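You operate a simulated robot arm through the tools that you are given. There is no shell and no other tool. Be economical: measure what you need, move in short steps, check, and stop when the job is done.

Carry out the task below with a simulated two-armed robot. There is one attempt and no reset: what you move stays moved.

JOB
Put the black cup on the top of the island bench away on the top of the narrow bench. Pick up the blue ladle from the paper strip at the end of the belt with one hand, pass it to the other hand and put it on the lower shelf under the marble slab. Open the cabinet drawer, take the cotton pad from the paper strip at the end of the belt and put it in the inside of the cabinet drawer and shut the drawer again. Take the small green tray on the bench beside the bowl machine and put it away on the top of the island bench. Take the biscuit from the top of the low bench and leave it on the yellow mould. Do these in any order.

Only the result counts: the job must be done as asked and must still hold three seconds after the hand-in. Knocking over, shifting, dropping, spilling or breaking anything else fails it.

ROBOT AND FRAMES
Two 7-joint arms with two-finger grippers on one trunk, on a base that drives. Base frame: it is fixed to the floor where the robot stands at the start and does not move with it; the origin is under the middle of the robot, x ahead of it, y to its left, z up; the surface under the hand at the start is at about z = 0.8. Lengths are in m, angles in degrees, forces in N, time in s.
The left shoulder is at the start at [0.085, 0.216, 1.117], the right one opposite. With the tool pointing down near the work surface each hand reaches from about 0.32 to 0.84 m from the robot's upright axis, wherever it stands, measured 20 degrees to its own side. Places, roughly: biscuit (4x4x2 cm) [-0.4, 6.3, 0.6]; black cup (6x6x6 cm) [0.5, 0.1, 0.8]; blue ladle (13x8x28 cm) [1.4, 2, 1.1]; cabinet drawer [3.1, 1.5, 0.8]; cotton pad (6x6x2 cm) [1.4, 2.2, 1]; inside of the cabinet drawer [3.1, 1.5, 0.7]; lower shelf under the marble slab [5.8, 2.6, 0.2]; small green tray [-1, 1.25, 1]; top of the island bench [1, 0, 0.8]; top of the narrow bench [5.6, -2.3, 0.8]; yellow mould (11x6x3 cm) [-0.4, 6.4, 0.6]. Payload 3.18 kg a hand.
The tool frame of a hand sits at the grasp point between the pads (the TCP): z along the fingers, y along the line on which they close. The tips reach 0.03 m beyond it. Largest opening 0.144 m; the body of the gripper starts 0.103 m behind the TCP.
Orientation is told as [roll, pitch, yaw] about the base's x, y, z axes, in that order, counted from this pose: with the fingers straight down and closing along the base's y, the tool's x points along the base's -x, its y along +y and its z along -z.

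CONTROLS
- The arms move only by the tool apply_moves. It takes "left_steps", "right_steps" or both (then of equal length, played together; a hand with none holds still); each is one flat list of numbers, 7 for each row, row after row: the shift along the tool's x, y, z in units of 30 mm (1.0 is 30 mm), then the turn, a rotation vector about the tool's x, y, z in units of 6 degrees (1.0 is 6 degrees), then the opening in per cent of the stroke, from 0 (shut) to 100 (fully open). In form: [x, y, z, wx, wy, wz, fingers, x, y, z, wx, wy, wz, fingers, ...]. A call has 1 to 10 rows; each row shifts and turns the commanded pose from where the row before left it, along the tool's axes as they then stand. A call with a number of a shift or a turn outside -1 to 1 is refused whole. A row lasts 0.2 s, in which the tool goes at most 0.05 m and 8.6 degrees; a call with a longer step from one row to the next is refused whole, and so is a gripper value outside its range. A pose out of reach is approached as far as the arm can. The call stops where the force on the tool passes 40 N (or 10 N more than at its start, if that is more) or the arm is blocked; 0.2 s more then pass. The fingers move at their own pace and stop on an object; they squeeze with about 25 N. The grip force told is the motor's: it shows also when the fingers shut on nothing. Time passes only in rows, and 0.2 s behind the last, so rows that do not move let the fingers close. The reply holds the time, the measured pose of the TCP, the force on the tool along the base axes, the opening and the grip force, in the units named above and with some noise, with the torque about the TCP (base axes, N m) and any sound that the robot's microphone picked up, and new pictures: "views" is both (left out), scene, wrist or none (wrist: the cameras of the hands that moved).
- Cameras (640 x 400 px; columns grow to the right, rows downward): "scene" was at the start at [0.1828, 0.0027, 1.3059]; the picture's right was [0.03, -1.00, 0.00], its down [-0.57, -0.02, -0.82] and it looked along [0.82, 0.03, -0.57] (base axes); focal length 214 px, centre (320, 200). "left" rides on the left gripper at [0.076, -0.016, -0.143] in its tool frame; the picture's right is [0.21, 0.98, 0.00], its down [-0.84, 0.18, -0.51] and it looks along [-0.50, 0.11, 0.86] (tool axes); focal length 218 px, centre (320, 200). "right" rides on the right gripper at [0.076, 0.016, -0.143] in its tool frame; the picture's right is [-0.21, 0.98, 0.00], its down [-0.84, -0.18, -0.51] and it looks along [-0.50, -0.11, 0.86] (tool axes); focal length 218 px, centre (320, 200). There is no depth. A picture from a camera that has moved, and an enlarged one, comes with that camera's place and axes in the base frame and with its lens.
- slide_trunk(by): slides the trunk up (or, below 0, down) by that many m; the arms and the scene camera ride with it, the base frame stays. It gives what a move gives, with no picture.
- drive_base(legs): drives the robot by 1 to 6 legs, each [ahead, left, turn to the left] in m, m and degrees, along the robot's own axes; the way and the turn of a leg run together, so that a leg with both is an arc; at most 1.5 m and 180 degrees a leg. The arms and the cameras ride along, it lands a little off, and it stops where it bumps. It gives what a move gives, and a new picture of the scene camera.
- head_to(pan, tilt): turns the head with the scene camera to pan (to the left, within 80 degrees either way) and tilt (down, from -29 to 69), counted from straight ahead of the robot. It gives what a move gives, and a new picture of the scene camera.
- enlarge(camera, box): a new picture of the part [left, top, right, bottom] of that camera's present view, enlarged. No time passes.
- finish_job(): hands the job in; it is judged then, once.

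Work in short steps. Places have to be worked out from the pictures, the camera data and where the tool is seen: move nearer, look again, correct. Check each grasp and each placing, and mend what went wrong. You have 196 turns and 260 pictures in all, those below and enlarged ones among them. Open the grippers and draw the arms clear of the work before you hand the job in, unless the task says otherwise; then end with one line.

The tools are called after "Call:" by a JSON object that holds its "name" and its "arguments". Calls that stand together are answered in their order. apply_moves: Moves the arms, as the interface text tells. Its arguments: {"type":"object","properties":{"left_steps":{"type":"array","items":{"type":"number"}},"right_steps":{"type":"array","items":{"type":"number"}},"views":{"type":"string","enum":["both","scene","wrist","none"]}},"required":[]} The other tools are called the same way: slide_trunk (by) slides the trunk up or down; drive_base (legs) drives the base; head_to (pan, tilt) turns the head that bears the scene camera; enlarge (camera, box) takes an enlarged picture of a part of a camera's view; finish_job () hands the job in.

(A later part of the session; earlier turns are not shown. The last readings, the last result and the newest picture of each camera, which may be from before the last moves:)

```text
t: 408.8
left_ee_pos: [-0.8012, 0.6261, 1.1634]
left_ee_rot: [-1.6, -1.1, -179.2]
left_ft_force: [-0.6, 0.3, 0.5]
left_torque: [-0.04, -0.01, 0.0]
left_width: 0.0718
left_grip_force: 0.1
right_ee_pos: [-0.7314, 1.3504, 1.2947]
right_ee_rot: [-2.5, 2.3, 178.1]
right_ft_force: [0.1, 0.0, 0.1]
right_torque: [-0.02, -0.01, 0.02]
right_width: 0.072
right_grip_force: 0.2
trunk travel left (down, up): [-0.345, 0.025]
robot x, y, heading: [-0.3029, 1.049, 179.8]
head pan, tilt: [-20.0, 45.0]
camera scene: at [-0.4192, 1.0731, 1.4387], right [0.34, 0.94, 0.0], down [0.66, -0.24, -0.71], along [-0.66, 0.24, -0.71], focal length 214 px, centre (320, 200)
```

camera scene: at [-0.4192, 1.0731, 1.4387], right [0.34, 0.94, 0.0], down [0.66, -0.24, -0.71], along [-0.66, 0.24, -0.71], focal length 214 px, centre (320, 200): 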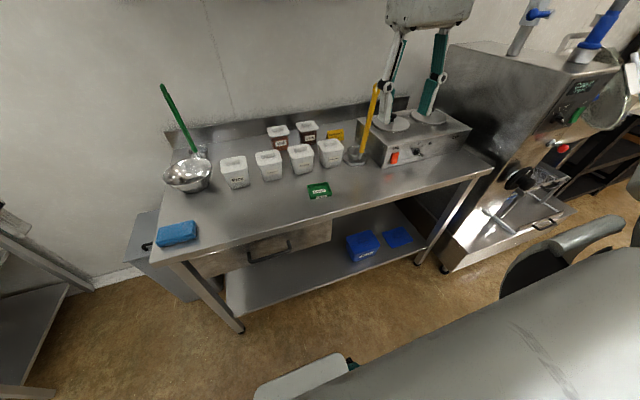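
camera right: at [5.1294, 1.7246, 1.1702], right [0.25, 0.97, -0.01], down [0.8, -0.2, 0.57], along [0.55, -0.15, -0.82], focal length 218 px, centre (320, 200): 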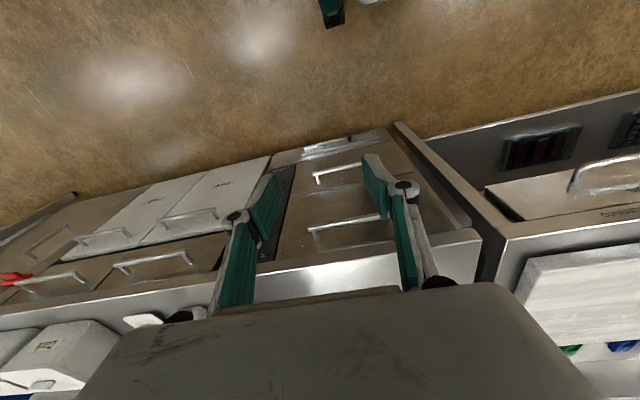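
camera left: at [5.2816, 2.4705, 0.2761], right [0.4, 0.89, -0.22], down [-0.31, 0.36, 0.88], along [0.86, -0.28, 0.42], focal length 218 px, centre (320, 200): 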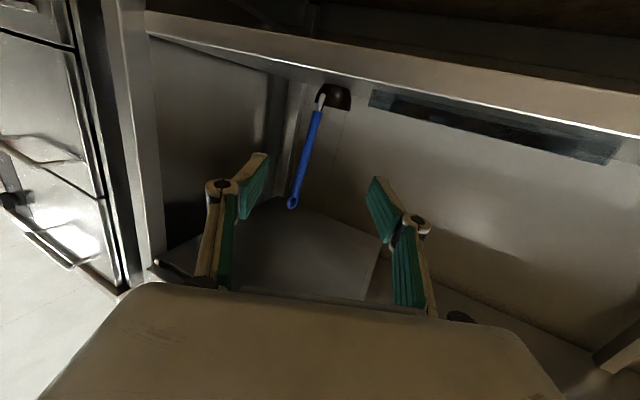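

The tray triangulates to (−0.967, 1.267, 0.904). I move the right hand above it for a closer look.

Call:
{"name": "apply_moves", "arguments": {"right_steps": [-0.5, 0.35, 0.8, 0, 0, 0, 70, -0.7, 0.35, 0.8, 0, 0, 0, 70, -0.9, 0.35, 0.8, 0, 0, 0, 70, -0.9, 0.35, 0.7, 0, 0, 0, 70, -0.9, 0.35, 0.7, 0, 0, 0, 70, -0.9, 0.35, 0.7, 0, 0, 0, 70, -0.9, 0.35, 0.6, 0, 0, 0, 70, -0.9, 0.35, 0.6, 0, 0, 0, 70]}}

```text
t: 410.6
left_ee_pos: [-0.8019, 0.6266, 1.1617]
left_ee_rot: [-1.6, -1.1, -179.2]
left_ft_force: [-0.5, 0.1, 0.3]
left_torque: [0.03, -0.05, 0.0]
left_width: 0.0721
left_grip_force: 0.1
right_ee_pos: [-0.9252, 1.2826, 1.1106]
right_ee_rot: [-2.5, 2.3, 178.2]
right_ft_force: [-0.3, -0.5, -0.2]
right_torque: [-0.03, -0.06, -0.03]
right_width: 0.1006
right_grip_force: 0.1
trunk travel left (down, up): [-0.345, 0.025]
robot x, y, heading: [-0.2991, 1.0477, 179.9]
head pan, tilt: [-20.0, 45.0]
camera scene: at [-0.4203, 1.0726, 1.4386], right [0.34, 0.94, 0.0], down [0.66, -0.24, -0.71], along [-0.66, 0.24, -0.71], focal length 214 px, centre (320, 200)
camera right: at [-0.8561, 1.257, 1.2555], right [-0.24, -0.97, -0.05], down [-0.86, 0.18, 0.48], along [-0.46, 0.16, -0.87], focal length 218 px, centre (320, 200)
```

scene: 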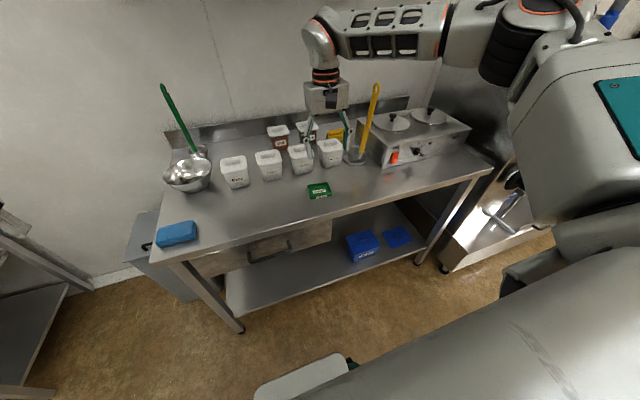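
right: 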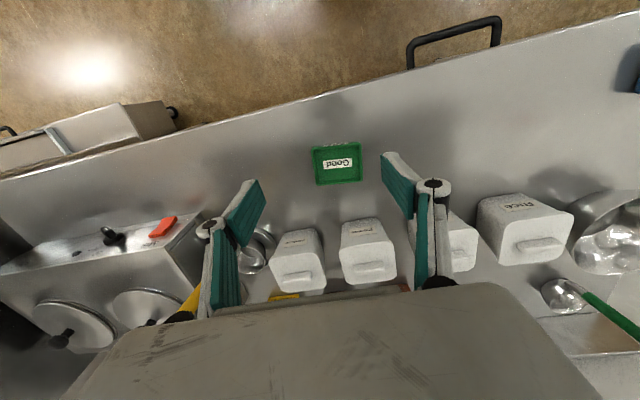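

Tray centre ≈(−0.98, 1.277), ~8.5×6.5 cm, turned ~9°. I align yaw, open wide and descend near it.

Call:
{"name": "apply_moves", "arguments": {"right_steps": [-0.6, 0.1, 0.6, 0, 0, 0.75, 90, -0.6, 0.1, 0.9, 0, 0, 0.75, 90, -0.6, 0, 0.9, 0, 0, 0, 90, 0, 0, 0.9, 0, 0, 0, 90, 0, 0, 0.9, 0, 0, 0, 90, 0, 0, 0.6, 0, 0, 0, 90], "views": "wrist"}}

```text
t: 411.9
left_ee_pos: [-0.8008, 0.6274, 1.1621]
left_ee_rot: [-1.6, -1.0, -179.2]
left_ft_force: [-0.6, 0.3, 0.5]
left_torque: [0.01, 0.0, -0.04]
left_width: 0.0721
left_grip_force: 0.0
right_ee_pos: [-0.9733, 1.2874, 0.9674]
right_ee_rot: [-2.8, 1.8, 169.2]
right_ft_force: [0.4, 0.4, -0.2]
right_torque: [-0.02, -0.02, 0.02]
right_width: 0.1298
right_grip_force: 0.0
trunk travel left (down, up): [-0.345, 0.025]
robot x, y, heading: [-0.3017, 1.0445, 179.9]
head pan, tilt: [-20.0, 45.0]
camera right: at [-0.9079, 1.2507, 1.11], right [-0.39, -0.92, -0.05], down [-0.81, 0.31, 0.49], along [-0.43, 0.23, -0.87], focal length 218 px, centre (320, 200)
```

right: 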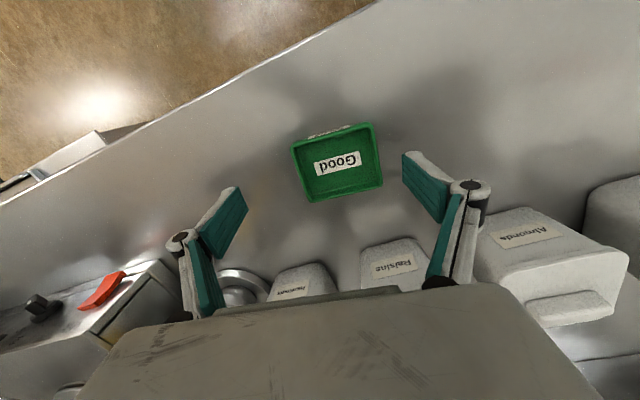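

Aligned within ~3°. I shift 1.4 cm toward −y and descend toward the bench.

Call:
{"name": "apply_moves", "arguments": {"right_steps": [-0.1, 0.45, 0.5, 0, 0, 0.3, 90, 0, 0, 0.5, 0, 0, 0, 90, 0, 0, 0.2, 0, 0, 0, 90], "views": "wrist"}}

```text
t: 412.8
left_ee_pos: [-0.802, 0.6262, 1.1614]
left_ee_rot: [-1.6, -1.1, -179.2]
left_ft_force: [-0.3, -0.4, 0.1]
left_torque: [0.04, 0.0, 0.01]
left_width: 0.0722
left_grip_force: 0.0
right_ee_pos: [-0.9778, 1.2748, 0.929]
right_ee_rot: [-2.9, 1.7, 167.3]
right_ft_force: [-0.3, -0.9, 0.4]
right_torque: [-0.02, 0.03, -0.02]
right_width: 0.1295
right_grip_force: 0.2
trunk travel left (down, up): [-0.345, 0.025]
robot x, y, heading: [-0.2991, 1.0431, 179.9]
head pan, tilt: [-20.0, 45.0]
camera right: at [-0.9126, 1.2369, 1.0735], right [-0.42, -0.91, -0.06], down [-0.8, 0.34, 0.49], along [-0.43, 0.25, -0.87], focal length 218 px, centre (320, 200)
```

right: 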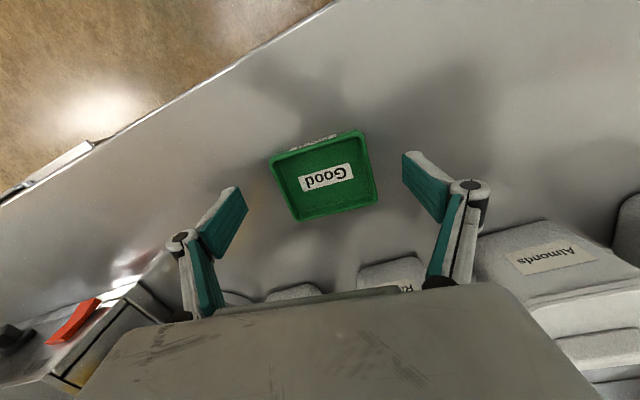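

No contact yet; lower 12 mm more.

Call:
{"name": "apply_moves", "arguments": {"right_steps": [0, 0, 0.2, 0, 0, 0, 90, 0, 0, 0.2, 0, 0, 0, 90], "views": "wrist"}}

```text
t: 413.4
left_ee_pos: [-0.8005, 0.6264, 1.1631]
left_ee_rot: [-1.6, -1.1, -179.3]
left_ft_force: [-0.7, 0.5, 0.8]
left_torque: [-0.02, -0.04, 0.0]
left_width: 0.0722
left_grip_force: 0.1
right_ee_pos: [-0.9773, 1.2771, 0.9181]
right_ee_rot: [-2.8, 1.6, 167.5]
right_ft_force: [-0.3, 0.3, -1.2]
right_torque: [0.01, 0.01, -0.01]
right_width: 0.1295
right_grip_force: 0.1
trunk travel left (down, up): [-0.345, 0.025]
robot x, y, heading: [-0.3004, 1.0427, 179.8]
head pan, tilt: [-20.0, 45.0]
camera right: at [-0.9121, 1.238, 1.0612], right [-0.42, -0.91, -0.06], down [-0.8, 0.34, 0.49], along [-0.43, 0.25, -0.87], focal length 218 px, centre (320, 200)
```

right: 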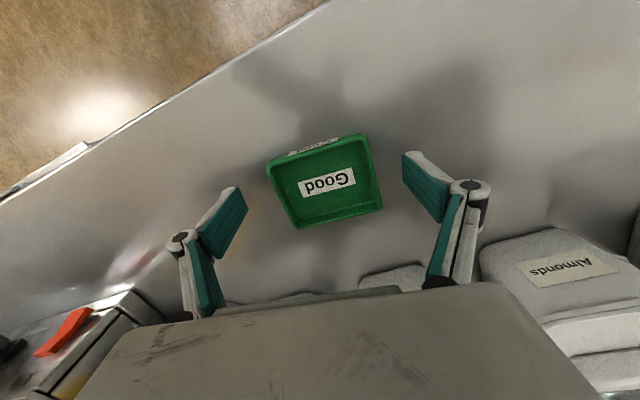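

Still no contact; a bit further down.

Call:
{"name": "apply_moves", "arguments": {"right_steps": [0, 0, 0.15, 0, 0, 0, 90, 0, 0, 0.15, 0, 0, 0, 90, 0, 0, 0.15, 0, 0, 0, 90], "views": "none"}}

```text
t: 414.1
left_ee_pos: [-0.8014, 0.6256, 1.1622]
left_ee_rot: [-1.6, -1.1, -179.2]
left_ft_force: [-0.4, 0.1, 0.0]
left_torque: [0.04, 0.01, 0.0]
left_width: 0.072
left_grip_force: 0.1
right_ee_pos: [-0.9763, 1.2781, 0.9048]
right_ee_rot: [-2.9, 1.8, 167.4]
right_ft_force: [0.1, -0.1, -0.9]
right_torque: [-0.03, 0.0, 0.0]
right_width: 0.1293
right_grip_force: 0.0
trunk travel left (down, up): [-0.345, 0.025]
robot x, y, heading: [-0.3021, 1.0479, 180.0]
head pan, tilt: [-20.0, 45.0]
```

Not yet on the bench; I check with the wrist camera while lowering another 6 mm.

Call:
{"name": "apply_moves", "arguments": {"right_steps": [0, 0, 0.1, 0, 0, 0, 90, 0, 0, 0.1, 0, 0, 0, 90], "views": "wrist"}}

```text
t: 414.8
left_ee_pos: [-0.8005, 0.6263, 1.1625]
left_ee_rot: [-1.6, -1.1, -179.2]
left_ft_force: [-0.7, 0.7, 0.5]
left_torque: [0.0, -0.02, 0.0]
left_width: 0.0718
left_grip_force: 0.0
right_ee_pos: [-0.9758, 1.278, 0.8995]
right_ee_rot: [-2.8, 1.6, 167.4]
right_ft_force: [0.3, -0.3, 5.5]
right_torque: [-0.31, 0.06, 0.05]
right_width: 0.132
right_grip_force: 2.1
trunk travel left (down, up): [-0.345, 0.025]
robot x, y, heading: [-0.301, 1.0445, 179.6]
head pan, tilt: [-20.0, 45.0]
camera right: at [-0.911, 1.2382, 1.0427], right [-0.42, -0.91, -0.05], down [-0.8, 0.34, 0.49], along [-0.43, 0.25, -0.87], focal length 218 px, centre (320, 200)
```

right: 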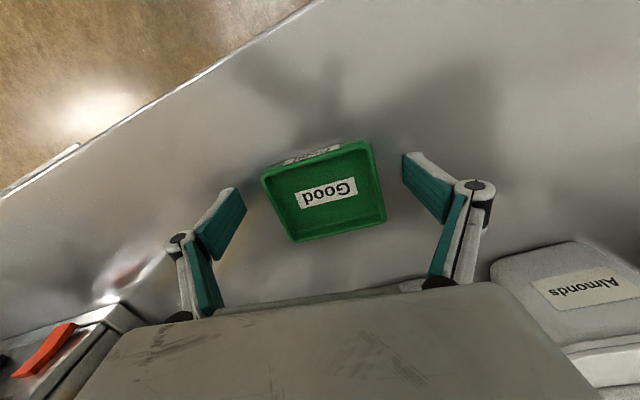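

Touching the bench lightly. I rise 2 mm, close on the tray and lift a little.

Call:
{"name": "apply_moves", "arguments": {"right_steps": [0, 0, -0.08, 0, 0, 0, 75, 0, 0, 0, 0, 0, 0, 60, 0, 0, 0, 0, 0, 0, 50, 0, 0, 0, 0, 0, 0, 45, 0, 0, -0.5, 0, 0, 0, 45, 0, 0, -0.8, 0, 0, 0, 45, 0, 0, -0.8, 0, 0, 0, 45], "views": "wrist"}}

```text
t: 415.5
left_ee_pos: [-0.7997, 0.6264, 1.1632]
left_ee_rot: [-1.6, -1.2, -179.1]
left_ft_force: [0.2, 1.2, 0.1]
left_torque: [-0.03, -0.02, 0.01]
left_width: 0.0722
left_grip_force: 0.1
right_ee_pos: [-0.9794, 1.2694, 0.9083]
right_ee_rot: [-2.0, 1.2, 167.8]
right_ft_force: [1.1, -7.9, 12.8]
right_torque: [-0.75, 0.1, 0.18]
right_width: 0.0865
right_grip_force: 11.7
trunk travel left (down, up): [-0.345, 0.025]
robot x, y, heading: [-0.3012, 1.0458, -179.8]
head pan, tilt: [-20.0, 45.0]
stopped in row 3 (right hand): the force on the tool passed its limit at 43 N (the readings are from after the stop); the commanded pose is now the measured one
camera right: at [-0.9127, 1.2325, 1.0522], right [-0.41, -0.91, -0.04], down [-0.8, 0.34, 0.5], along [-0.44, 0.23, -0.87], focal length 218 px, centre (320, 200)
```

right: 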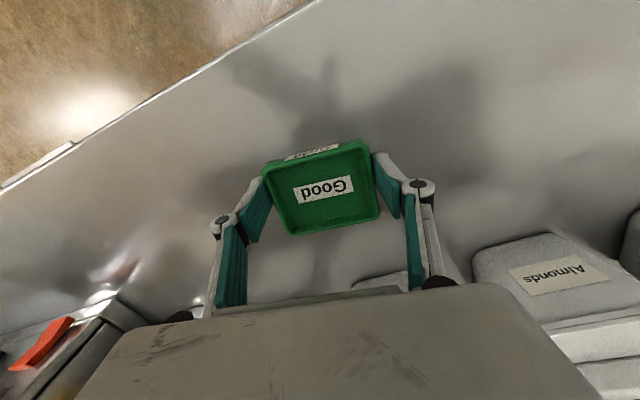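

The fingers pressed on the bench while closing. I rise a few mm and finish closing.

Call:
{"name": "apply_moves", "arguments": {"right_steps": [0, 0, -0.1, 0, 0, 0, 55, 0, 0, 0, 0, 0, 0, 50, 0, 0, 0, 0, 0, 0, 45, 0, 0, 0, 0, 0, 0, 45], "views": "wrist"}}

```text
t: 416.5
left_ee_pos: [-0.8004, 0.6253, 1.1626]
left_ee_rot: [-1.6, -1.1, -179.1]
left_ft_force: [0.1, 0.2, 0.2]
left_torque: [-0.01, 0.0, 0.02]
left_width: 0.0719
left_grip_force: 0.0
right_ee_pos: [-0.9794, 1.2728, 0.909]
right_ee_rot: [-2.3, 1.3, 167.6]
right_ft_force: [0.0, -0.4, 4.1]
right_torque: [-0.22, 0.11, 0.0]
right_width: 0.0856
right_grip_force: 25.0
trunk travel left (down, up): [-0.345, 0.025]
robot x, y, heading: [-0.3012, 1.0474, -179.9]
head pan, tilt: [-20.0, 45.0]
camera right: at [-0.9128, 1.2345, 1.0526], right [-0.41, -0.91, -0.04], down [-0.8, 0.34, 0.5], along [-0.44, 0.24, -0.87], focal length 218 px, centre (320, 200)
```

right: 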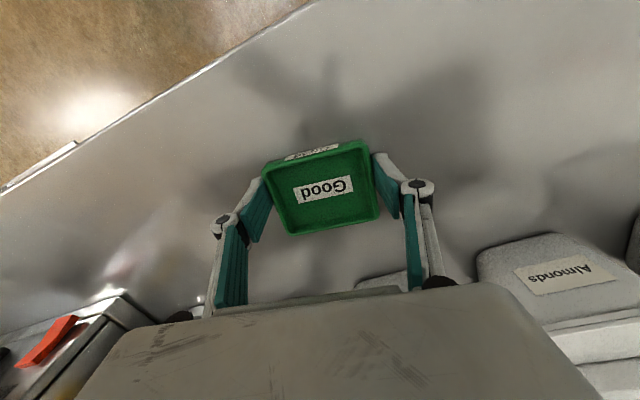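

Gripped at 85.6 mm with 25 N. I lift it ~14 cm and check.

Call:
{"name": "apply_moves", "arguments": {"right_steps": [0, 0, -0.3, 0, 0, 0, 40, 0, 0, -0.7, 0, 0, 0, 40, 0, 0, -0.8, 0, 0, 0, 40, 0, 0, -0.8, 0, 0, 0, 40, 0, 0, -0.9, 0, 0, 0, 40, 0, 0, -0.9, 0, 0, 0, 40], "views": "wrist"}}

```text
t: 417.9
left_ee_pos: [-0.8003, 0.6259, 1.1645]
left_ee_rot: [-1.7, -1.1, -179.1]
left_ft_force: [-1.1, 0.3, -0.3]
left_torque: [0.04, -0.02, 0.02]
left_width: 0.0719
left_grip_force: 0.0
right_ee_pos: [-0.9838, 1.266, 1.0417]
right_ee_rot: [-2.2, 1.3, 167.7]
right_ft_force: [0.9, -0.1, -0.8]
right_torque: [0.01, -0.01, 0.02]
right_width: 0.0858
right_grip_force: 25.5
trunk travel left (down, up): [-0.345, 0.025]
robot x, y, heading: [-0.3006, 1.0446, -179.8]
head pan, tilt: [-20.0, 45.0]
camera right: at [-0.9176, 1.2298, 1.1851], right [-0.41, -0.91, -0.04], down [-0.8, 0.34, 0.5], along [-0.44, 0.24, -0.87], focal length 218 px, centre (320, 200)
```

right: 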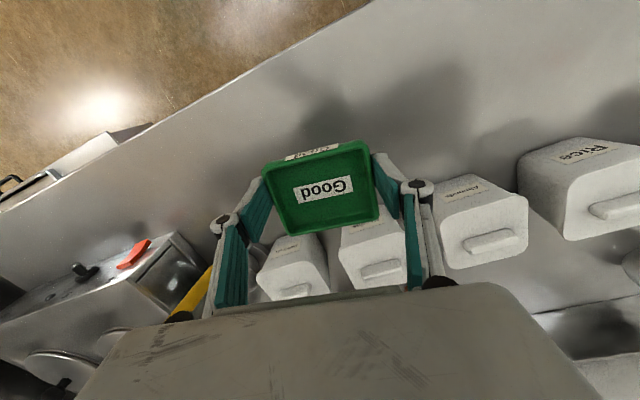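

Tray is held. I retract it, drive back, turn around, and slide over to the island.

Call:
{"name": "apply_moves", "arguments": {"right_steps": [0.8, 0, -0.5, 0, 0, 0, 40, 0.8, 0, -0.5, 0, 0, 0, 40, 0.8, 0, -0.3, 0, 0, 0, 40, 0.8, 0, 0, 0, 0, 0, 40, 0.8, 0, 0, 0, 0, 0, 40, 0.8, 0, 0, 0, 0, 0, 40, 0.8, 0, 0, 0, 0, 0, 40], "views": "none"}}

Call:
{"name": "drive_base", "arguments": {"legs": [[-0.3, 0, 0], [0, 0, 180], [0, -1.03, 0]]}}

Call:
{"name": "head_to", "arguments": {"pan": 0, "tilt": 40}}

```text
t: 419.5
left_ee_pos: [-0.8, 0.6246, 1.1624]
left_ee_rot: [-1.6, -1.0, -179.1]
left_ft_force: [0.9, 1.1, -0.7]
left_torque: [-0.02, 0.0, -0.02]
left_width: 0.0718
left_grip_force: 0.1
right_ee_pos: [-0.8197, 1.2294, 1.085]
right_ee_rot: [-2.1, 1.3, 167.6]
right_ft_force: [0.2, -0.6, -0.6]
right_torque: [0.0, -0.02, 0.0]
right_width: 0.0854
right_grip_force: 25.1
trunk travel left (down, up): [-0.345, 0.025]
robot x, y, heading: [-0.2998, 1.0435, -179.8]
head pan, tilt: [-20.0, 45.0]
```

```text
t: 437.9
left_ee_pos: [0.498, 0.4296, 1.163]
left_ee_rot: [-1.5, -1.0, 1.2]
left_ft_force: [-0.8, -0.4, 0.4]
left_torque: [-0.03, -0.03, 0.03]
left_width: 0.0721
left_grip_force: 0.1
right_ee_pos: [0.5204, -0.1744, 1.0836]
right_ee_rot: [-2.3, 1.3, -12.1]
right_ft_force: [0.3, 0.2, -0.5]
right_torque: [0.0, 0.04, 0.0]
right_width: 0.0843
right_grip_force: 24.9
trunk travel left (down, up): [-0.345, 0.025]
robot x, y, heading: [0.0015, 0.0076, 0.2]
head pan, tilt: [-20.0, 45.0]
camera scene: at [0.1164, -0.0188, 1.4387], right [-0.34, -0.94, 0.0], down [-0.67, 0.24, -0.71], along [0.67, -0.24, -0.71], focal length 214 px, centre (320, 200)
```

scene: 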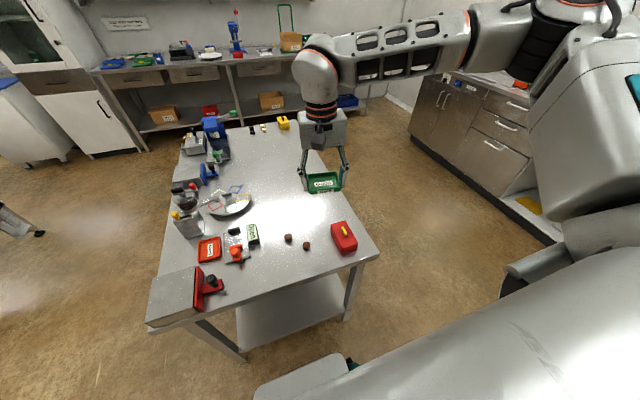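

```text
t: 438.8
left_ee_pos: [0.4977, 0.4289, 1.1625]
left_ee_rot: [-1.6, -1.0, 1.2]
left_ft_force: [-0.3, 0.7, 0.3]
left_torque: [-0.03, -0.02, 0.02]
left_width: 0.0722
left_grip_force: 0.1
right_ee_pos: [0.5198, -0.1743, 1.0837]
right_ee_rot: [-2.3, 1.3, -12.1]
right_ft_force: [0.4, 0.7, -0.7]
right_torque: [0.0, 0.03, 0.01]
right_width: 0.0845
right_grip_force: 25.0
trunk travel left (down, up): [-0.345, 0.025]
robot x, y, heading: [0.0046, 0.0074, 0.3]
head pan, tilt: [0.0, 40.0]
camera scene: at [0.1248, 0.009, 1.4459], right [0.0, -1.0, 0.0], down [-0.64, 0.0, -0.77], along [0.77, 0.0, -0.64], focal length 214 px, centre (320, 200)
```

scene: 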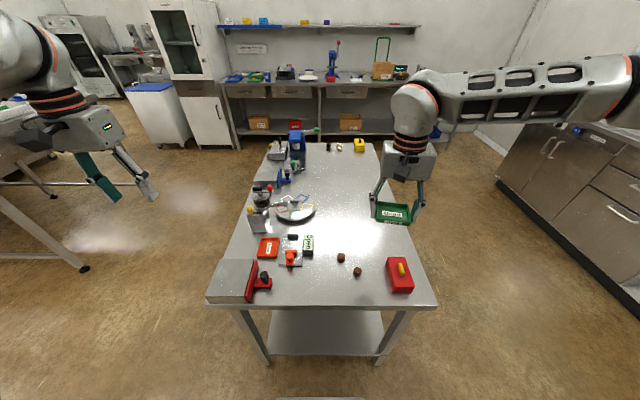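

The island's right-middle area (≈0.75, −0.13) is free. I lower the trunk to neutral and move the tray over it.

Call:
{"name": "slide_trunk", "arguments": {"by": -0.13}}

Call:
{"name": "apply_moves", "arguments": {"right_steps": [-0.86, 0.37, 0, 0, 0, 0, 40, -0.86, 0.37, 0, 0, 0, 0, 40, -0.86, 0.37, 0, 0, 0, 0, 40, -0.86, 0.37, 0, 0, 0, 0, 40, -0.86, 0.37, 0, 0, 0, 0, 40, -0.86, 0.37, 0, 0, 0, 0, 40, -0.86, 0.37, 0.5, 0, 0, 0, 40, -0.86, 0.37, 0.5, 0, 0, 0, 40]}}

```text
t: 440.3
left_ee_pos: [0.4969, 0.4293, 1.0332]
left_ee_rot: [-1.5, -1.2, 1.1]
left_ft_force: [-0.5, -0.2, 0.5]
left_torque: [0.02, -0.07, 0.0]
left_width: 0.0719
left_grip_force: 0.1
right_ee_pos: [0.5182, -0.1724, 0.9556]
right_ee_rot: [-2.2, 1.1, -12.0]
right_ft_force: [-1.6, -0.4, -0.4]
right_torque: [-0.04, -0.02, -0.03]
right_width: 0.0842
right_grip_force: 25.5
trunk travel left (down, up): [-0.215, 0.155]
robot x, y, heading: [0.0022, 0.0112, 0.4]
head pan, tilt: [0.0, 40.0]
```

```text
t: 442.1
left_ee_pos: [0.4982, 0.4311, 1.0317]
left_ee_rot: [-1.6, -1.0, 1.1]
left_ft_force: [0.6, -0.9, -0.1]
left_torque: [-0.02, 0.01, 0.01]
left_width: 0.0722
left_grip_force: 0.0
right_ee_pos: [0.7401, -0.1309, 0.9143]
right_ee_rot: [-2.4, 1.4, -12.1]
right_ft_force: [0.3, -0.4, -0.3]
right_torque: [-0.04, 0.04, 0.01]
right_width: 0.0842
right_grip_force: 25.5
trunk travel left (down, up): [-0.215, 0.155]
robot x, y, heading: [0.0013, 0.0115, 0.4]
head pan, tilt: [0.0, 40.0]
camera scene: at [0.17, 0.0102, 1.3126], right [0.0, -1.0, 0.0], down [-0.64, 0.0, -0.77], along [0.77, 0.0, -0.64], focal length 214 px, centre (320, 200)
camera right: at [0.6718, -0.0946, 1.0582], right [0.41, 0.91, -0.04], down [0.8, -0.33, 0.49], along [0.44, -0.24, -0.87], focal length 218 px, centre (320, 200)
```

scene: 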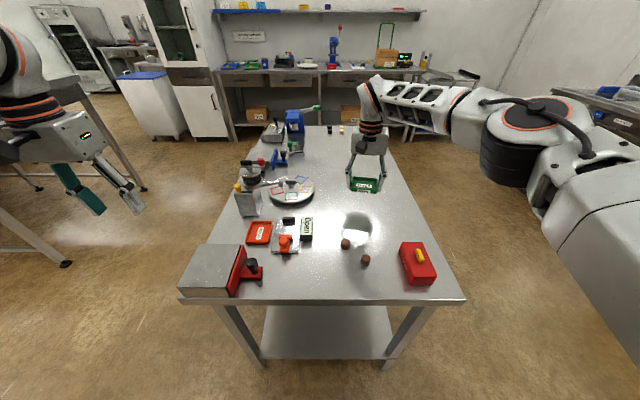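
right: 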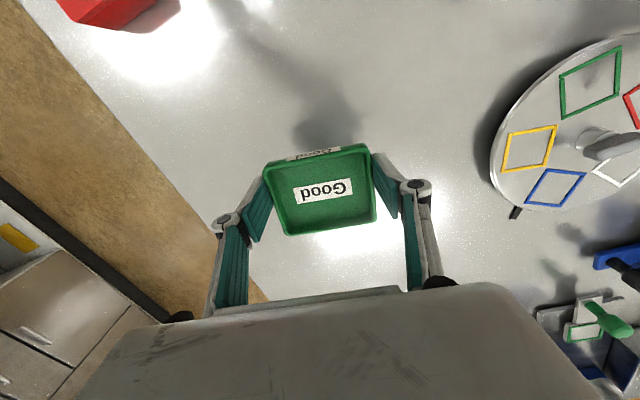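

Clear beneath. I descend and set it down with fine steps.

Call:
{"name": "apply_moves", "arguments": {"right_steps": [0, 0, 0.8, 0, 0, 0, 40, 0, 0, 0.6, 0, 0, 0, 40, 0, 0, 0.4, 0, 0, 0, 40, 0, 0, 0.2, 0, 0, 0, 40, 0, 0, 0.15, 0, 0, 0, 40], "views": "none"}}

Call:
{"name": "apply_moves", "arguments": {"right_steps": [0, 0, 0.1, 0, 0, 0, 40, 0, 0, 0.1, 0, 0, 0, 40, 0, 0, 0.1, 0, 0, 0, 40], "views": "wrist"}}

```text
t: 443.3
left_ee_pos: [0.4988, 0.4288, 1.0337]
left_ee_rot: [-1.6, -1.1, 1.1]
left_ft_force: [0.3, 0.9, 0.1]
left_torque: [0.02, 0.0, 0.01]
left_width: 0.0719
left_grip_force: 0.1
right_ee_pos: [0.7389, -0.1336, 0.8504]
right_ee_rot: [-2.3, 1.3, -12.1]
right_ft_force: [0.4, 0.9, -1.1]
right_torque: [-0.03, -0.01, 0.01]
right_width: 0.0843
right_grip_force: 25.0
trunk travel left (down, up): [-0.215, 0.155]
robot x, y, heading: [-0.0005, 0.0087, 0.2]
head pan, tilt: [0.0, 40.0]
```

```text
t: 444.1
left_ee_pos: [0.4985, 0.4299, 1.0334]
left_ee_rot: [-1.6, -1.0, 1.1]
left_ft_force: [-0.1, -0.1, 0.0]
left_torque: [0.01, -0.01, -0.03]
left_width: 0.0721
left_grip_force: 0.0
right_ee_pos: [0.7372, -0.1339, 0.8427]
right_ee_rot: [-2.2, 1.4, -12.0]
right_ft_force: [-0.7, 0.0, -0.2]
right_torque: [0.03, 0.06, 0.0]
right_width: 0.0842
right_grip_force: 24.6
trunk travel left (down, up): [-0.215, 0.155]
robot x, y, heading: [0.0033, 0.0074, 0.4]
head pan, tilt: [0.0, 40.0]
camera right: at [0.6697, -0.0972, 0.9858], right [0.41, 0.91, -0.04], down [0.8, -0.33, 0.49], along [0.44, -0.24, -0.87], focal length 218 px, centre (320, 200)
```

right: 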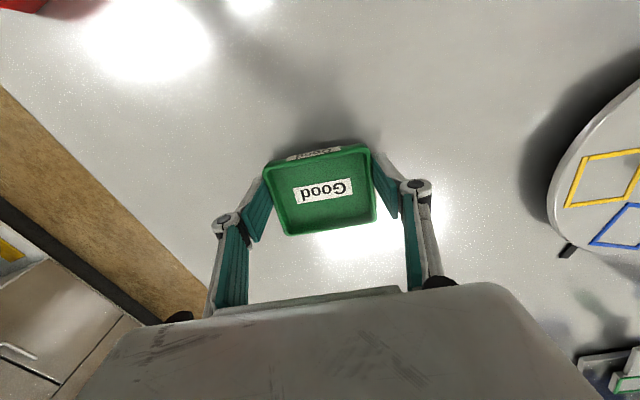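

Not touching yet; a few more millimetres.

Call:
{"name": "apply_moves", "arguments": {"right_steps": [0, 0, 0.12, 0, 0, 0, 40, 0, 0, 0.12, 0, 0, 0, 40, 0, 0, 0.1, 0, 0, 0, 40], "views": "none"}}

```text
t: 444.9
left_ee_pos: [0.4979, 0.4301, 1.0335]
left_ee_rot: [-1.6, -1.1, 1.1]
left_ft_force: [0.3, 0.2, 0.1]
left_torque: [0.02, 0.0, 0.02]
left_width: 0.0719
left_grip_force: 0.0
right_ee_pos: [0.7371, -0.1336, 0.8321]
right_ee_rot: [-2.2, 1.3, -12.1]
right_ft_force: [-0.9, -1.1, -1.0]
right_torque: [0.02, 0.0, 0.0]
right_width: 0.0843
right_grip_force: 25.0
trunk travel left (down, up): [-0.215, 0.155]
robot x, y, heading: [-0.0005, 0.0097, 0.4]
head pan, tilt: [0.0, 40.0]
```

Call:
{"name": "apply_moves", "arguments": {"right_steps": [0, 0, 0.1, 0, 0, 0, 40, 0, 0, 0.1, 0, 0, 0, 40], "views": "none"}}

```text
t: 445.5
left_ee_pos: [0.4961, 0.43, 1.0349]
left_ee_rot: [-1.6, -1.3, 1.1]
left_ft_force: [0.1, -0.4, 0.0]
left_torque: [0.01, -0.01, -0.04]
left_width: 0.072
left_grip_force: 0.1
right_ee_pos: [0.7366, -0.134, 0.8284]
right_ee_rot: [-2.2, 1.1, -12.1]
right_ft_force: [-0.5, -0.8, 11.4]
right_torque: [0.44, -0.21, 0.01]
right_width: 0.0842
right_grip_force: 24.9
trunk travel left (down, up): [-0.215, 0.155]
robot x, y, heading: [-0.0007, 0.007, 0.3]
head pan, tilt: [0.0, 40.0]
```

Contact (11 N). I open slowly and lift straight up.

Call:
{"name": "apply_moves", "arguments": {"right_steps": [0, 0, -0.05, 0, 0, 0, 65, 0, 0, 0, 0, 0, 0, 75, 0, 0, 0, 0, 0, 0, 80, 0, 0, -0.5, 0, 0, 0, 80, 0, 0, -1, 0, 0, 0, 80, 0, 0, -1, 0, 0, 0, 80, 0, 0, -1, 0, 0, 0, 80, 0, 0, -1, 0, 0, 0, 80], "views": "wrist"}}

```text
t: 447.3
left_ee_pos: [0.4986, 0.4304, 1.033]
left_ee_rot: [-1.6, -1.2, 1.1]
left_ft_force: [-1.0, 0.1, -0.3]
left_torque: [0.02, 0.06, 0.01]
left_width: 0.0721
left_grip_force: 0.0
right_ee_pos: [0.7405, -0.1322, 0.9318]
right_ee_rot: [-2.2, 1.1, -12.1]
right_ft_force: [0.1, -0.4, 0.5]
right_torque: [0.0, 0.02, -0.01]
right_width: 0.1152
right_grip_force: 0.0
right hand out of reach, approached as far as the arm can: row 8
trunk travel left (down, up): [-0.215, 0.155]
robot x, y, heading: [0.0023, 0.0102, 0.4]
head pan, tilt: [0.0, 40.0]
camera right: at [0.6725, -0.0949, 1.0754], right [0.41, 0.91, -0.04], down [0.8, -0.34, 0.5], along [0.44, -0.24, -0.87], focal length 218 px, centre (320, 200)
```

right: 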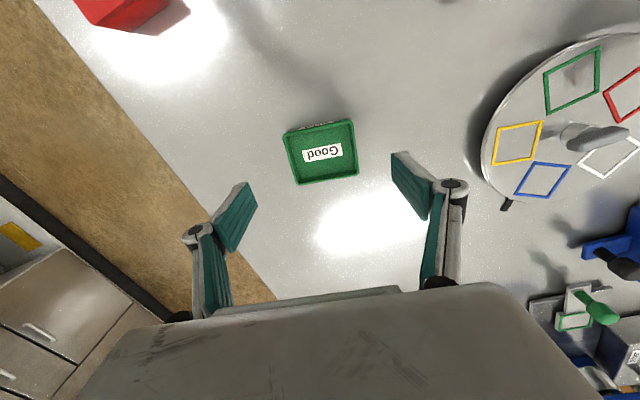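

The tray sits on the island. I retract the right arm, raise it, and drive toward the far corner, facing +y.

Call:
{"name": "apply_moves", "arguments": {"right_steps": [0.9, 0, -0.5, 0, 0, -0.5, 60, 0.9, 0, -0.7, 0, 0, -0.5, 50, 0.9, 0, -0.8, 0, 0, -0.5, 50, 0.9, 0, -0.8, 0, 0, -0.5, 50, 0.9, 0, -0.8, 0, 0, 0, 50, 0.9, 0, -0.8, 0, 0, 0, 50, 0.9, 0, -0.5, 0, 0, 0, 50, 0.9, 0, 0, 0, 0, 0, 50, 0.9, 0, 0, 0, 0, 0, 50, 0.9, 0.3, 0, 0, 0, 0, 50], "views": "none"}}

Call:
{"name": "drive_base", "arguments": {"legs": [[0, 1.05, 0], [0, 0, 90]]}}

Call:
{"name": "head_to", "arguments": {"pan": 0, "tilt": 15}}

```text
t: 449.5
left_ee_pos: [0.4976, 0.4314, 1.0326]
left_ee_rot: [-1.7, -1.1, 1.1]
left_ft_force: [0.2, 0.7, 0.5]
left_torque: [-0.03, 0.0, 0.01]
left_width: 0.0721
left_grip_force: 0.1
right_ee_pos: [0.4756, -0.1033, 1.0864]
right_ee_rot: [-2.0, 1.7, 0.0]
right_ft_force: [0.4, 0.7, -0.3]
right_torque: [-0.01, 0.01, 0.0]
right_width: 0.0721
right_grip_force: 0.1
trunk travel left (down, up): [-0.215, 0.155]
robot x, y, heading: [0.0041, 0.0095, 0.1]
head pan, tilt: [0.0, 40.0]
```

```text
t: 462.9
left_ee_pos: [-0.4192, 1.5536, 1.0332]
left_ee_rot: [-1.5, -1.1, 91.1]
left_ft_force: [-0.9, 0.6, -0.7]
left_torque: [0.01, -0.02, 0.0]
left_width: 0.0721
left_grip_force: 0.1
right_ee_pos: [0.1132, 1.5308, 1.0872]
right_ee_rot: [-2.0, 1.7, 89.8]
right_ft_force: [0.6, -0.5, -0.3]
right_torque: [-0.02, -0.02, 0.0]
right_width: 0.072
right_grip_force: 0.0
trunk travel left (down, up): [-0.215, 0.155]
robot x, y, heading: [-0.0001, 1.0569, 90.5]
head pan, tilt: [0.0, 40.0]
camera scene: at [-0.0009, 1.2259, 1.3129], right [1.0, 0.0, 0.0], down [0.0, -0.64, -0.77], along [0.0, 0.77, -0.64], focal length 214 px, centre (320, 200)
```

scene: 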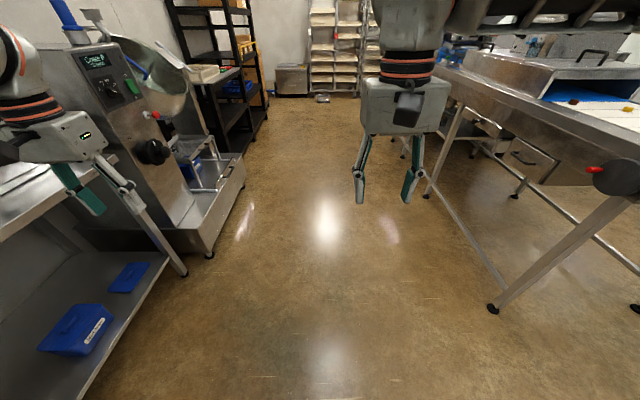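

```text
t: 463.8
left_ee_pos: [-0.4191, 1.5547, 1.0328]
left_ee_rot: [-1.7, -1.2, 91.0]
left_ft_force: [0.1, 0.4, 0.2]
left_torque: [0.04, 0.0, -0.01]
left_width: 0.0719
left_grip_force: 0.0
right_ee_pos: [0.114, 1.5313, 1.0869]
right_ee_rot: [-2.0, 1.9, 89.8]
right_ft_force: [0.3, 1.0, 0.7]
right_torque: [-0.01, 0.03, 0.0]
right_width: 0.072
right_grip_force: 0.0
trunk travel left (down, up): [-0.215, 0.155]
robot x, y, heading: [0.0025, 1.0555, 90.2]
head pan, tilt: [0.0, 15.0]
camera scene: at [-0.0007, 1.2343, 1.3523], right [1.0, 0.0, 0.0], down [0.0, -0.26, -0.97], along [0.0, 0.97, -0.26], focal length 214 px, centre (320, 200)
```

scene: 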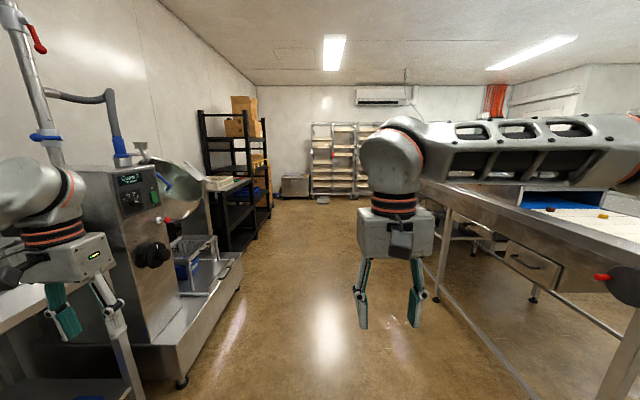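

The corridor to the low bench at the far end is clear. I drive ~4 m ahead.

Call:
{"name": "drive_base", "arguments": {"legs": [[1.4, -0.1, 0], [1.4, 0, 0], [1.0, 0, 0]]}}

Call:
{"name": "head_to", "arguments": {"pan": 20, "tilt": 30}}

```text
t: 482.1
left_ee_pos: [-0.3498, 5.3562, 1.0329]
left_ee_rot: [-1.6, -1.2, 91.5]
left_ft_force: [0.5, 0.3, 0.1]
left_torque: [-0.01, 0.0, -0.04]
left_width: 0.0718
left_grip_force: 0.1
right_ee_pos: [0.1836, 5.3392, 1.0875]
right_ee_rot: [-1.9, 1.8, 90.4]
right_ft_force: [0.3, -0.5, 0.0]
right_torque: [0.03, -0.03, -0.01]
right_width: 0.0719
right_grip_force: 0.1
trunk travel left (down, up): [-0.215, 0.155]
robot x, y, heading: [0.0748, 4.8644, 90.7]
head pan, tilt: [0.0, 15.0]
camera scene: at [0.0717, 5.041, 1.3524], right [1.0, 0.01, 0.0], down [0.0, -0.26, -0.97], along [-0.01, 0.97, -0.26], focal length 214 px, centre (320, 200)
```

scene: 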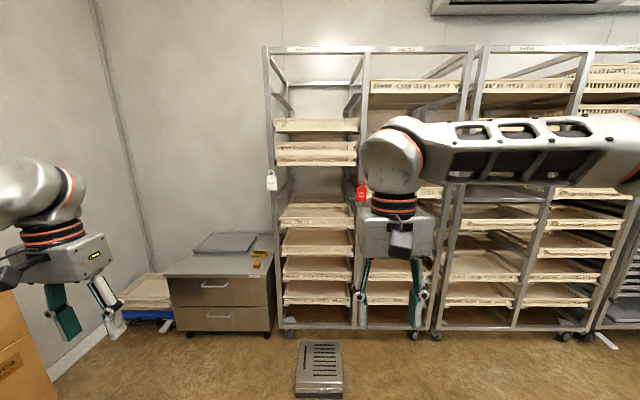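

```text
t: 483.0
left_ee_pos: [-0.3493, 5.3562, 1.0332]
left_ee_rot: [-1.7, -1.0, 91.6]
left_ft_force: [0.0, 0.6, 0.3]
left_torque: [0.03, 0.01, -0.01]
left_width: 0.072
left_grip_force: 0.1
right_ee_pos: [0.1827, 5.3388, 1.0879]
right_ee_rot: [-2.0, 1.7, 90.4]
right_ft_force: [1.1, -1.1, 0.0]
right_torque: [0.0, 0.01, -0.01]
right_width: 0.072
right_grip_force: 0.0
trunk travel left (down, up): [-0.215, 0.155]
robot x, y, heading: [0.0765, 4.8641, 90.9]
head pan, tilt: [20.0, 30.0]
camera scene: at [0.0409, 5.032, 1.3283], right [0.94, 0.35, 0.0], down [0.18, -0.47, -0.87], along [-0.31, 0.81, -0.5], focal length 214 px, centre (320, 200)
```

scene: 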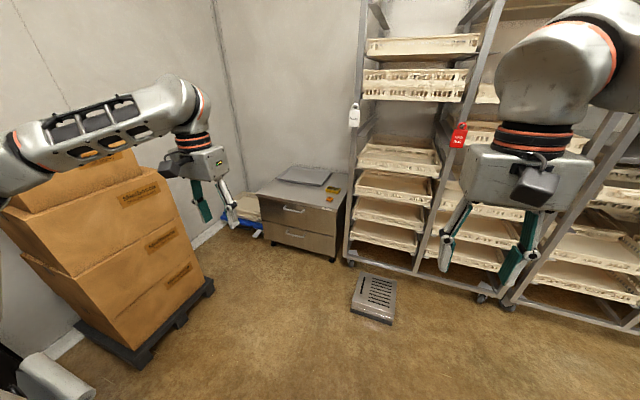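

Low bench at x≈−0.95…−0.27, front y≈6.25; mould near (−0.37, 6.37), biscuit ≈(−0.33, 6.25). I tuck the left hand and drive to (−0.38, 5.75), clear of the boxes and floor plate.

Call:
{"name": "apply_moves", "arguments": {"left_steps": [0.5, -1, 0, 0, 0, 0, 50, 0.5, -1, 0, 0, 0, 0, 50, 0.5, -1, 0, 0, 0, 0, 50, 0.5, -1, 0, 0, 0, 0, 50, 0.5, -1, 0, 0, 0, 0, 50], "views": "none"}}

Call:
{"name": "drive_base", "arguments": {"legs": [[0, 0.44, -0.8], [0.85, 0, 0]]}}

Call:
{"name": "head_to", "arguments": {"pan": 0, "tilt": 50}}

```text
t: 484.2
left_ee_pos: [-0.1981, 5.2848, 1.0355]
left_ee_rot: [-1.5, -1.2, 91.6]
left_ft_force: [-0.1, 0.1, -1.0]
left_torque: [-0.02, -0.01, -0.03]
left_width: 0.0722
left_grip_force: 0.0
right_ee_pos: [0.1832, 5.3385, 1.0872]
right_ee_rot: [-1.9, 1.8, 90.3]
right_ft_force: [-0.2, 0.3, -0.3]
right_torque: [0.01, 0.01, 0.02]
right_width: 0.0719
right_grip_force: 0.0
trunk travel left (down, up): [-0.215, 0.155]
robot x, y, heading: [0.073, 4.8614, 90.8]
head pan, tilt: [20.0, 30.0]
```

```text
t: 488.5
left_ee_pos: [-0.6292, 5.286, 1.0371]
left_ee_rot: [-1.6, -1.1, 90.7]
left_ft_force: [0.3, 0.7, 0.4]
left_torque: [0.01, 0.02, -0.04]
left_width: 0.072
left_grip_force: 0.1
right_ee_pos: [-0.248, 5.3347, 1.0866]
right_ee_rot: [-2.0, 1.8, 89.6]
right_ft_force: [0.0, 0.0, 0.4]
right_torque: [0.01, 0.02, 0.05]
right_width: 0.0722
right_grip_force: 0.2
trunk travel left (down, up): [-0.215, 0.155]
robot x, y, heading: [-0.3631, 4.8579, 89.7]
head pan, tilt: [20.0, 30.0]
stopped in leg 1: the robot was blocked; the commanded pose is now the measured one
camera scene: at [-0.3937, 5.0295, 1.3283], right [0.94, 0.34, 0.0], down [0.17, -0.47, -0.87], along [-0.3, 0.81, -0.5], focal length 214 px, centre (320, 200)
```

scene: 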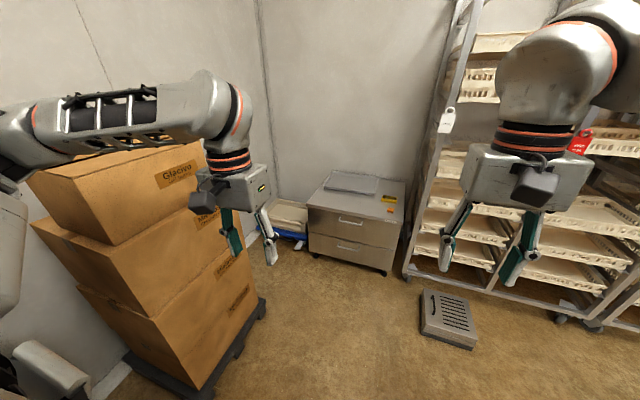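

```text
t: 489.4
left_ee_pos: [-0.6288, 5.286, 1.0369]
left_ee_rot: [-1.5, -1.1, 90.9]
left_ft_force: [-0.3, -0.4, 0.2]
left_torque: [-0.01, -0.02, -0.04]
left_width: 0.0721
left_grip_force: 0.1
right_ee_pos: [-0.2493, 5.3359, 1.0867]
right_ee_rot: [-1.9, 1.7, 89.6]
right_ft_force: [0.6, 0.8, 0.8]
right_torque: [0.0, -0.01, -0.01]
right_width: 0.072
right_grip_force: 0.1
trunk travel left (down, up): [-0.215, 0.155]
robot x, y, heading: [-0.3611, 4.8606, 90.1]
head pan, tilt: [0.0, 50.0]
camera scene: at [-0.3629, 5.0218, 1.2987], right [1.0, 0.0, 0.0], down [0.0, -0.77, -0.64], along [0.0, 0.64, -0.77], focal length 214 px, centre (320, 200)
```

scene: 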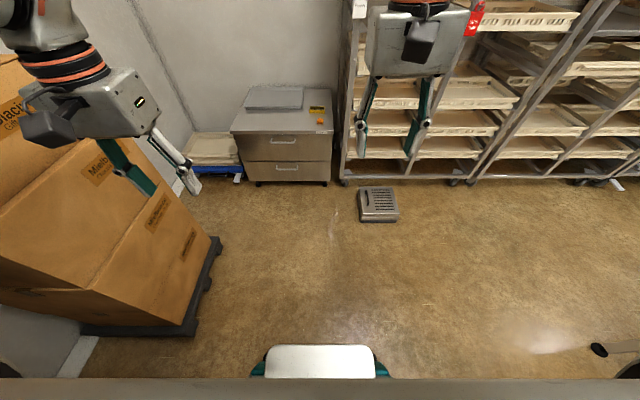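

The left elbow touched something at the left (rack or boxes). I move right, extend the left hand forward so its elbow comes in, and look at the left side.

Call:
{"name": "drive_base", "arguments": {"legs": [[0, -0.12, 0]]}}

Call:
{"name": "apply_moves", "arguments": {"left_steps": [-1, 0, 0, 0, 0, 0, 50, -1, 0, 0, 0, 0, 0, 50, -1, 0, 0, 0, 0, 0, 50, -1, 0, 0, 0, 0, 0, 50, -1, 0, 0, 0, 0, 0, 50, -1, 0, 0, 0, 0, 0, 50], "views": "none"}}

Call:
{"name": "head_to", "arguments": {"pan": 70, "tilt": 25}}

```text
t: 491.1
left_ee_pos: [-0.5107, 5.2853, 1.0336]
left_ee_rot: [-1.5, -1.0, 90.9]
left_ft_force: [0.2, -0.2, 1.3]
left_torque: [-0.01, 0.02, 0.02]
left_width: 0.072
left_grip_force: 0.0
right_ee_pos: [-0.1308, 5.3352, 1.0872]
right_ee_rot: [-2.0, 1.8, 89.7]
right_ft_force: [-0.1, -0.3, 0.3]
right_torque: [0.0, -0.01, 0.0]
right_width: 0.072
right_grip_force: 0.1
trunk travel left (down, up): [-0.215, 0.155]
robot x, y, heading: [-0.2453, 4.8609, 90.2]
head pan, tilt: [0.0, 50.0]
camera scene: at [-0.2443, 5.0217, 1.2987], right [1.0, 0.0, 0.0], down [0.0, -0.77, -0.64], along [0.0, 0.64, -0.77], focal length 214 px, centre (320, 200)
```

scene: 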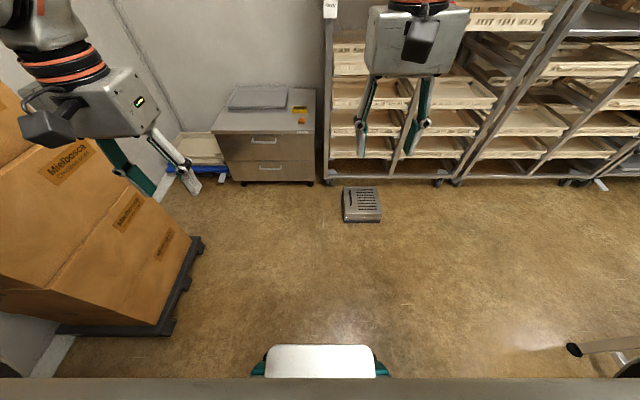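

```text
t: 492.5
left_ee_pos: [-0.5145, 5.4669, 1.0393]
left_ee_rot: [-1.4, -1.1, 90.9]
left_ft_force: [0.5, 0.6, -0.5]
left_torque: [-0.01, 0.03, -0.04]
left_width: 0.0722
left_grip_force: 0.1
right_ee_pos: [-0.1298, 5.3339, 1.0867]
right_ee_rot: [-1.9, 1.8, 89.8]
right_ft_force: [0.2, -0.3, -0.3]
right_torque: [-0.01, 0.01, 0.0]
right_width: 0.072
right_grip_force: 0.0
trunk travel left (down, up): [-0.215, 0.155]
robot x, y, heading: [-0.2436, 4.8606, 90.2]
head pan, tilt: [0.0, 50.0]
```

```text
t: 493.9
left_ee_pos: [-0.5154, 5.4647, 1.0407]
left_ee_rot: [-1.6, -1.1, 90.8]
left_ft_force: [0.5, 0.2, -0.3]
left_torque: [0.01, 0.01, -0.01]
left_width: 0.072
left_grip_force: 0.1
right_ee_pos: [-0.1298, 5.3346, 1.0868]
right_ee_rot: [-2.0, 1.8, 89.7]
right_ft_force: [0.2, 0.1, -0.1]
right_torque: [0.04, 0.05, 0.01]
right_width: 0.0718
right_grip_force: 0.1
trunk travel left (down, up): [-0.215, 0.155]
robot x, y, heading: [-0.2434, 4.8618, 90.0]
head pan, tilt: [70.0, 25.0]
camera scene: at [-0.3313, 4.9763, 1.3362], right [0.34, 0.94, 0.0], down [0.4, -0.14, -0.91], along [-0.85, 0.31, -0.42], focal length 214 px, centre (320, 200)
```

scene: 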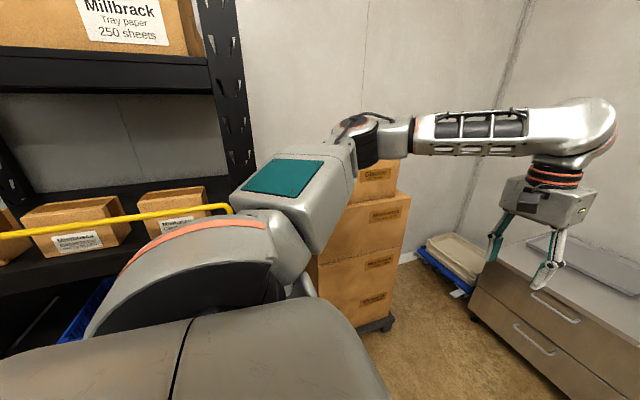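

The left arm is now clear of boxes and rack. I advance 0.72 m.

Call:
{"name": "drive_base", "arguments": {"legs": [[0.72, 0, 0]]}}

Call:
{"name": "head_to", "arguments": {"pan": 0, "tilt": 50}}

```text
t: 497.8
left_ee_pos: [-0.5129, 6.1877, 1.0396]
left_ee_rot: [-1.6, -1.1, 90.8]
left_ft_force: [-0.5, 0.3, -0.6]
left_torque: [-0.01, -0.01, -0.03]
left_width: 0.0722
left_grip_force: 0.2
right_ee_pos: [-0.1291, 6.0559, 1.0879]
right_ee_rot: [-2.0, 1.8, 89.6]
right_ft_force: [-0.2, -0.2, 0.2]
right_torque: [-0.01, 0.0, -0.02]
right_width: 0.0722
right_grip_force: 0.1
trunk travel left (down, up): [-0.215, 0.155]
robot x, y, heading: [-0.2459, 5.58, 90.1]
head pan, tilt: [70.0, 25.0]
camera scene: at [-0.3307, 5.6975, 1.3362], right [0.34, 0.94, 0.0], down [0.4, -0.15, -0.91], along [-0.85, 0.31, -0.42], focal length 214 px, centre (320, 200)
```

scene: 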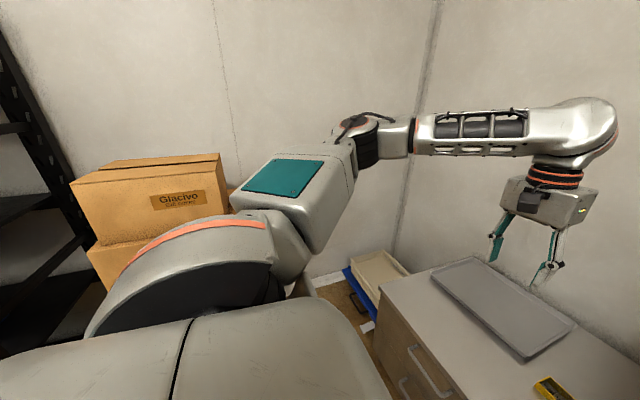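

```text
t: 499.2
left_ee_pos: [-0.513, 6.1877, 1.0402]
left_ee_rot: [-1.7, -1.1, 90.8]
left_ft_force: [0.2, -0.5, 0.5]
left_torque: [0.0, 0.0, 0.01]
left_width: 0.0721
left_grip_force: 0.0
right_ee_pos: [-0.1289, 6.0547, 1.0858]
right_ee_rot: [-1.9, 1.7, 89.6]
right_ft_force: [0.5, 0.2, -0.6]
right_torque: [-0.04, -0.03, -0.01]
right_width: 0.0722
right_grip_force: 0.1
trunk travel left (down, up): [-0.215, 0.155]
robot x, y, heading: [-0.244, 5.5834, 89.8]
head pan, tilt: [0.0, 50.0]
camera scene: at [-0.2441, 5.7426, 1.2987], right [1.0, 0.0, 0.0], down [0.0, -0.77, -0.64], along [0.0, 0.64, -0.77], focal length 214 px, centre (320, 200)
```

scene: 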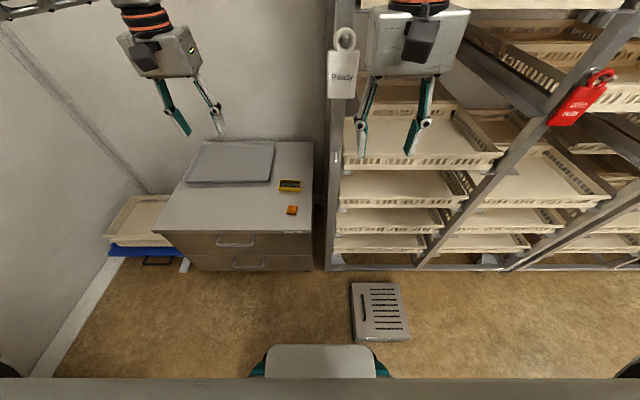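

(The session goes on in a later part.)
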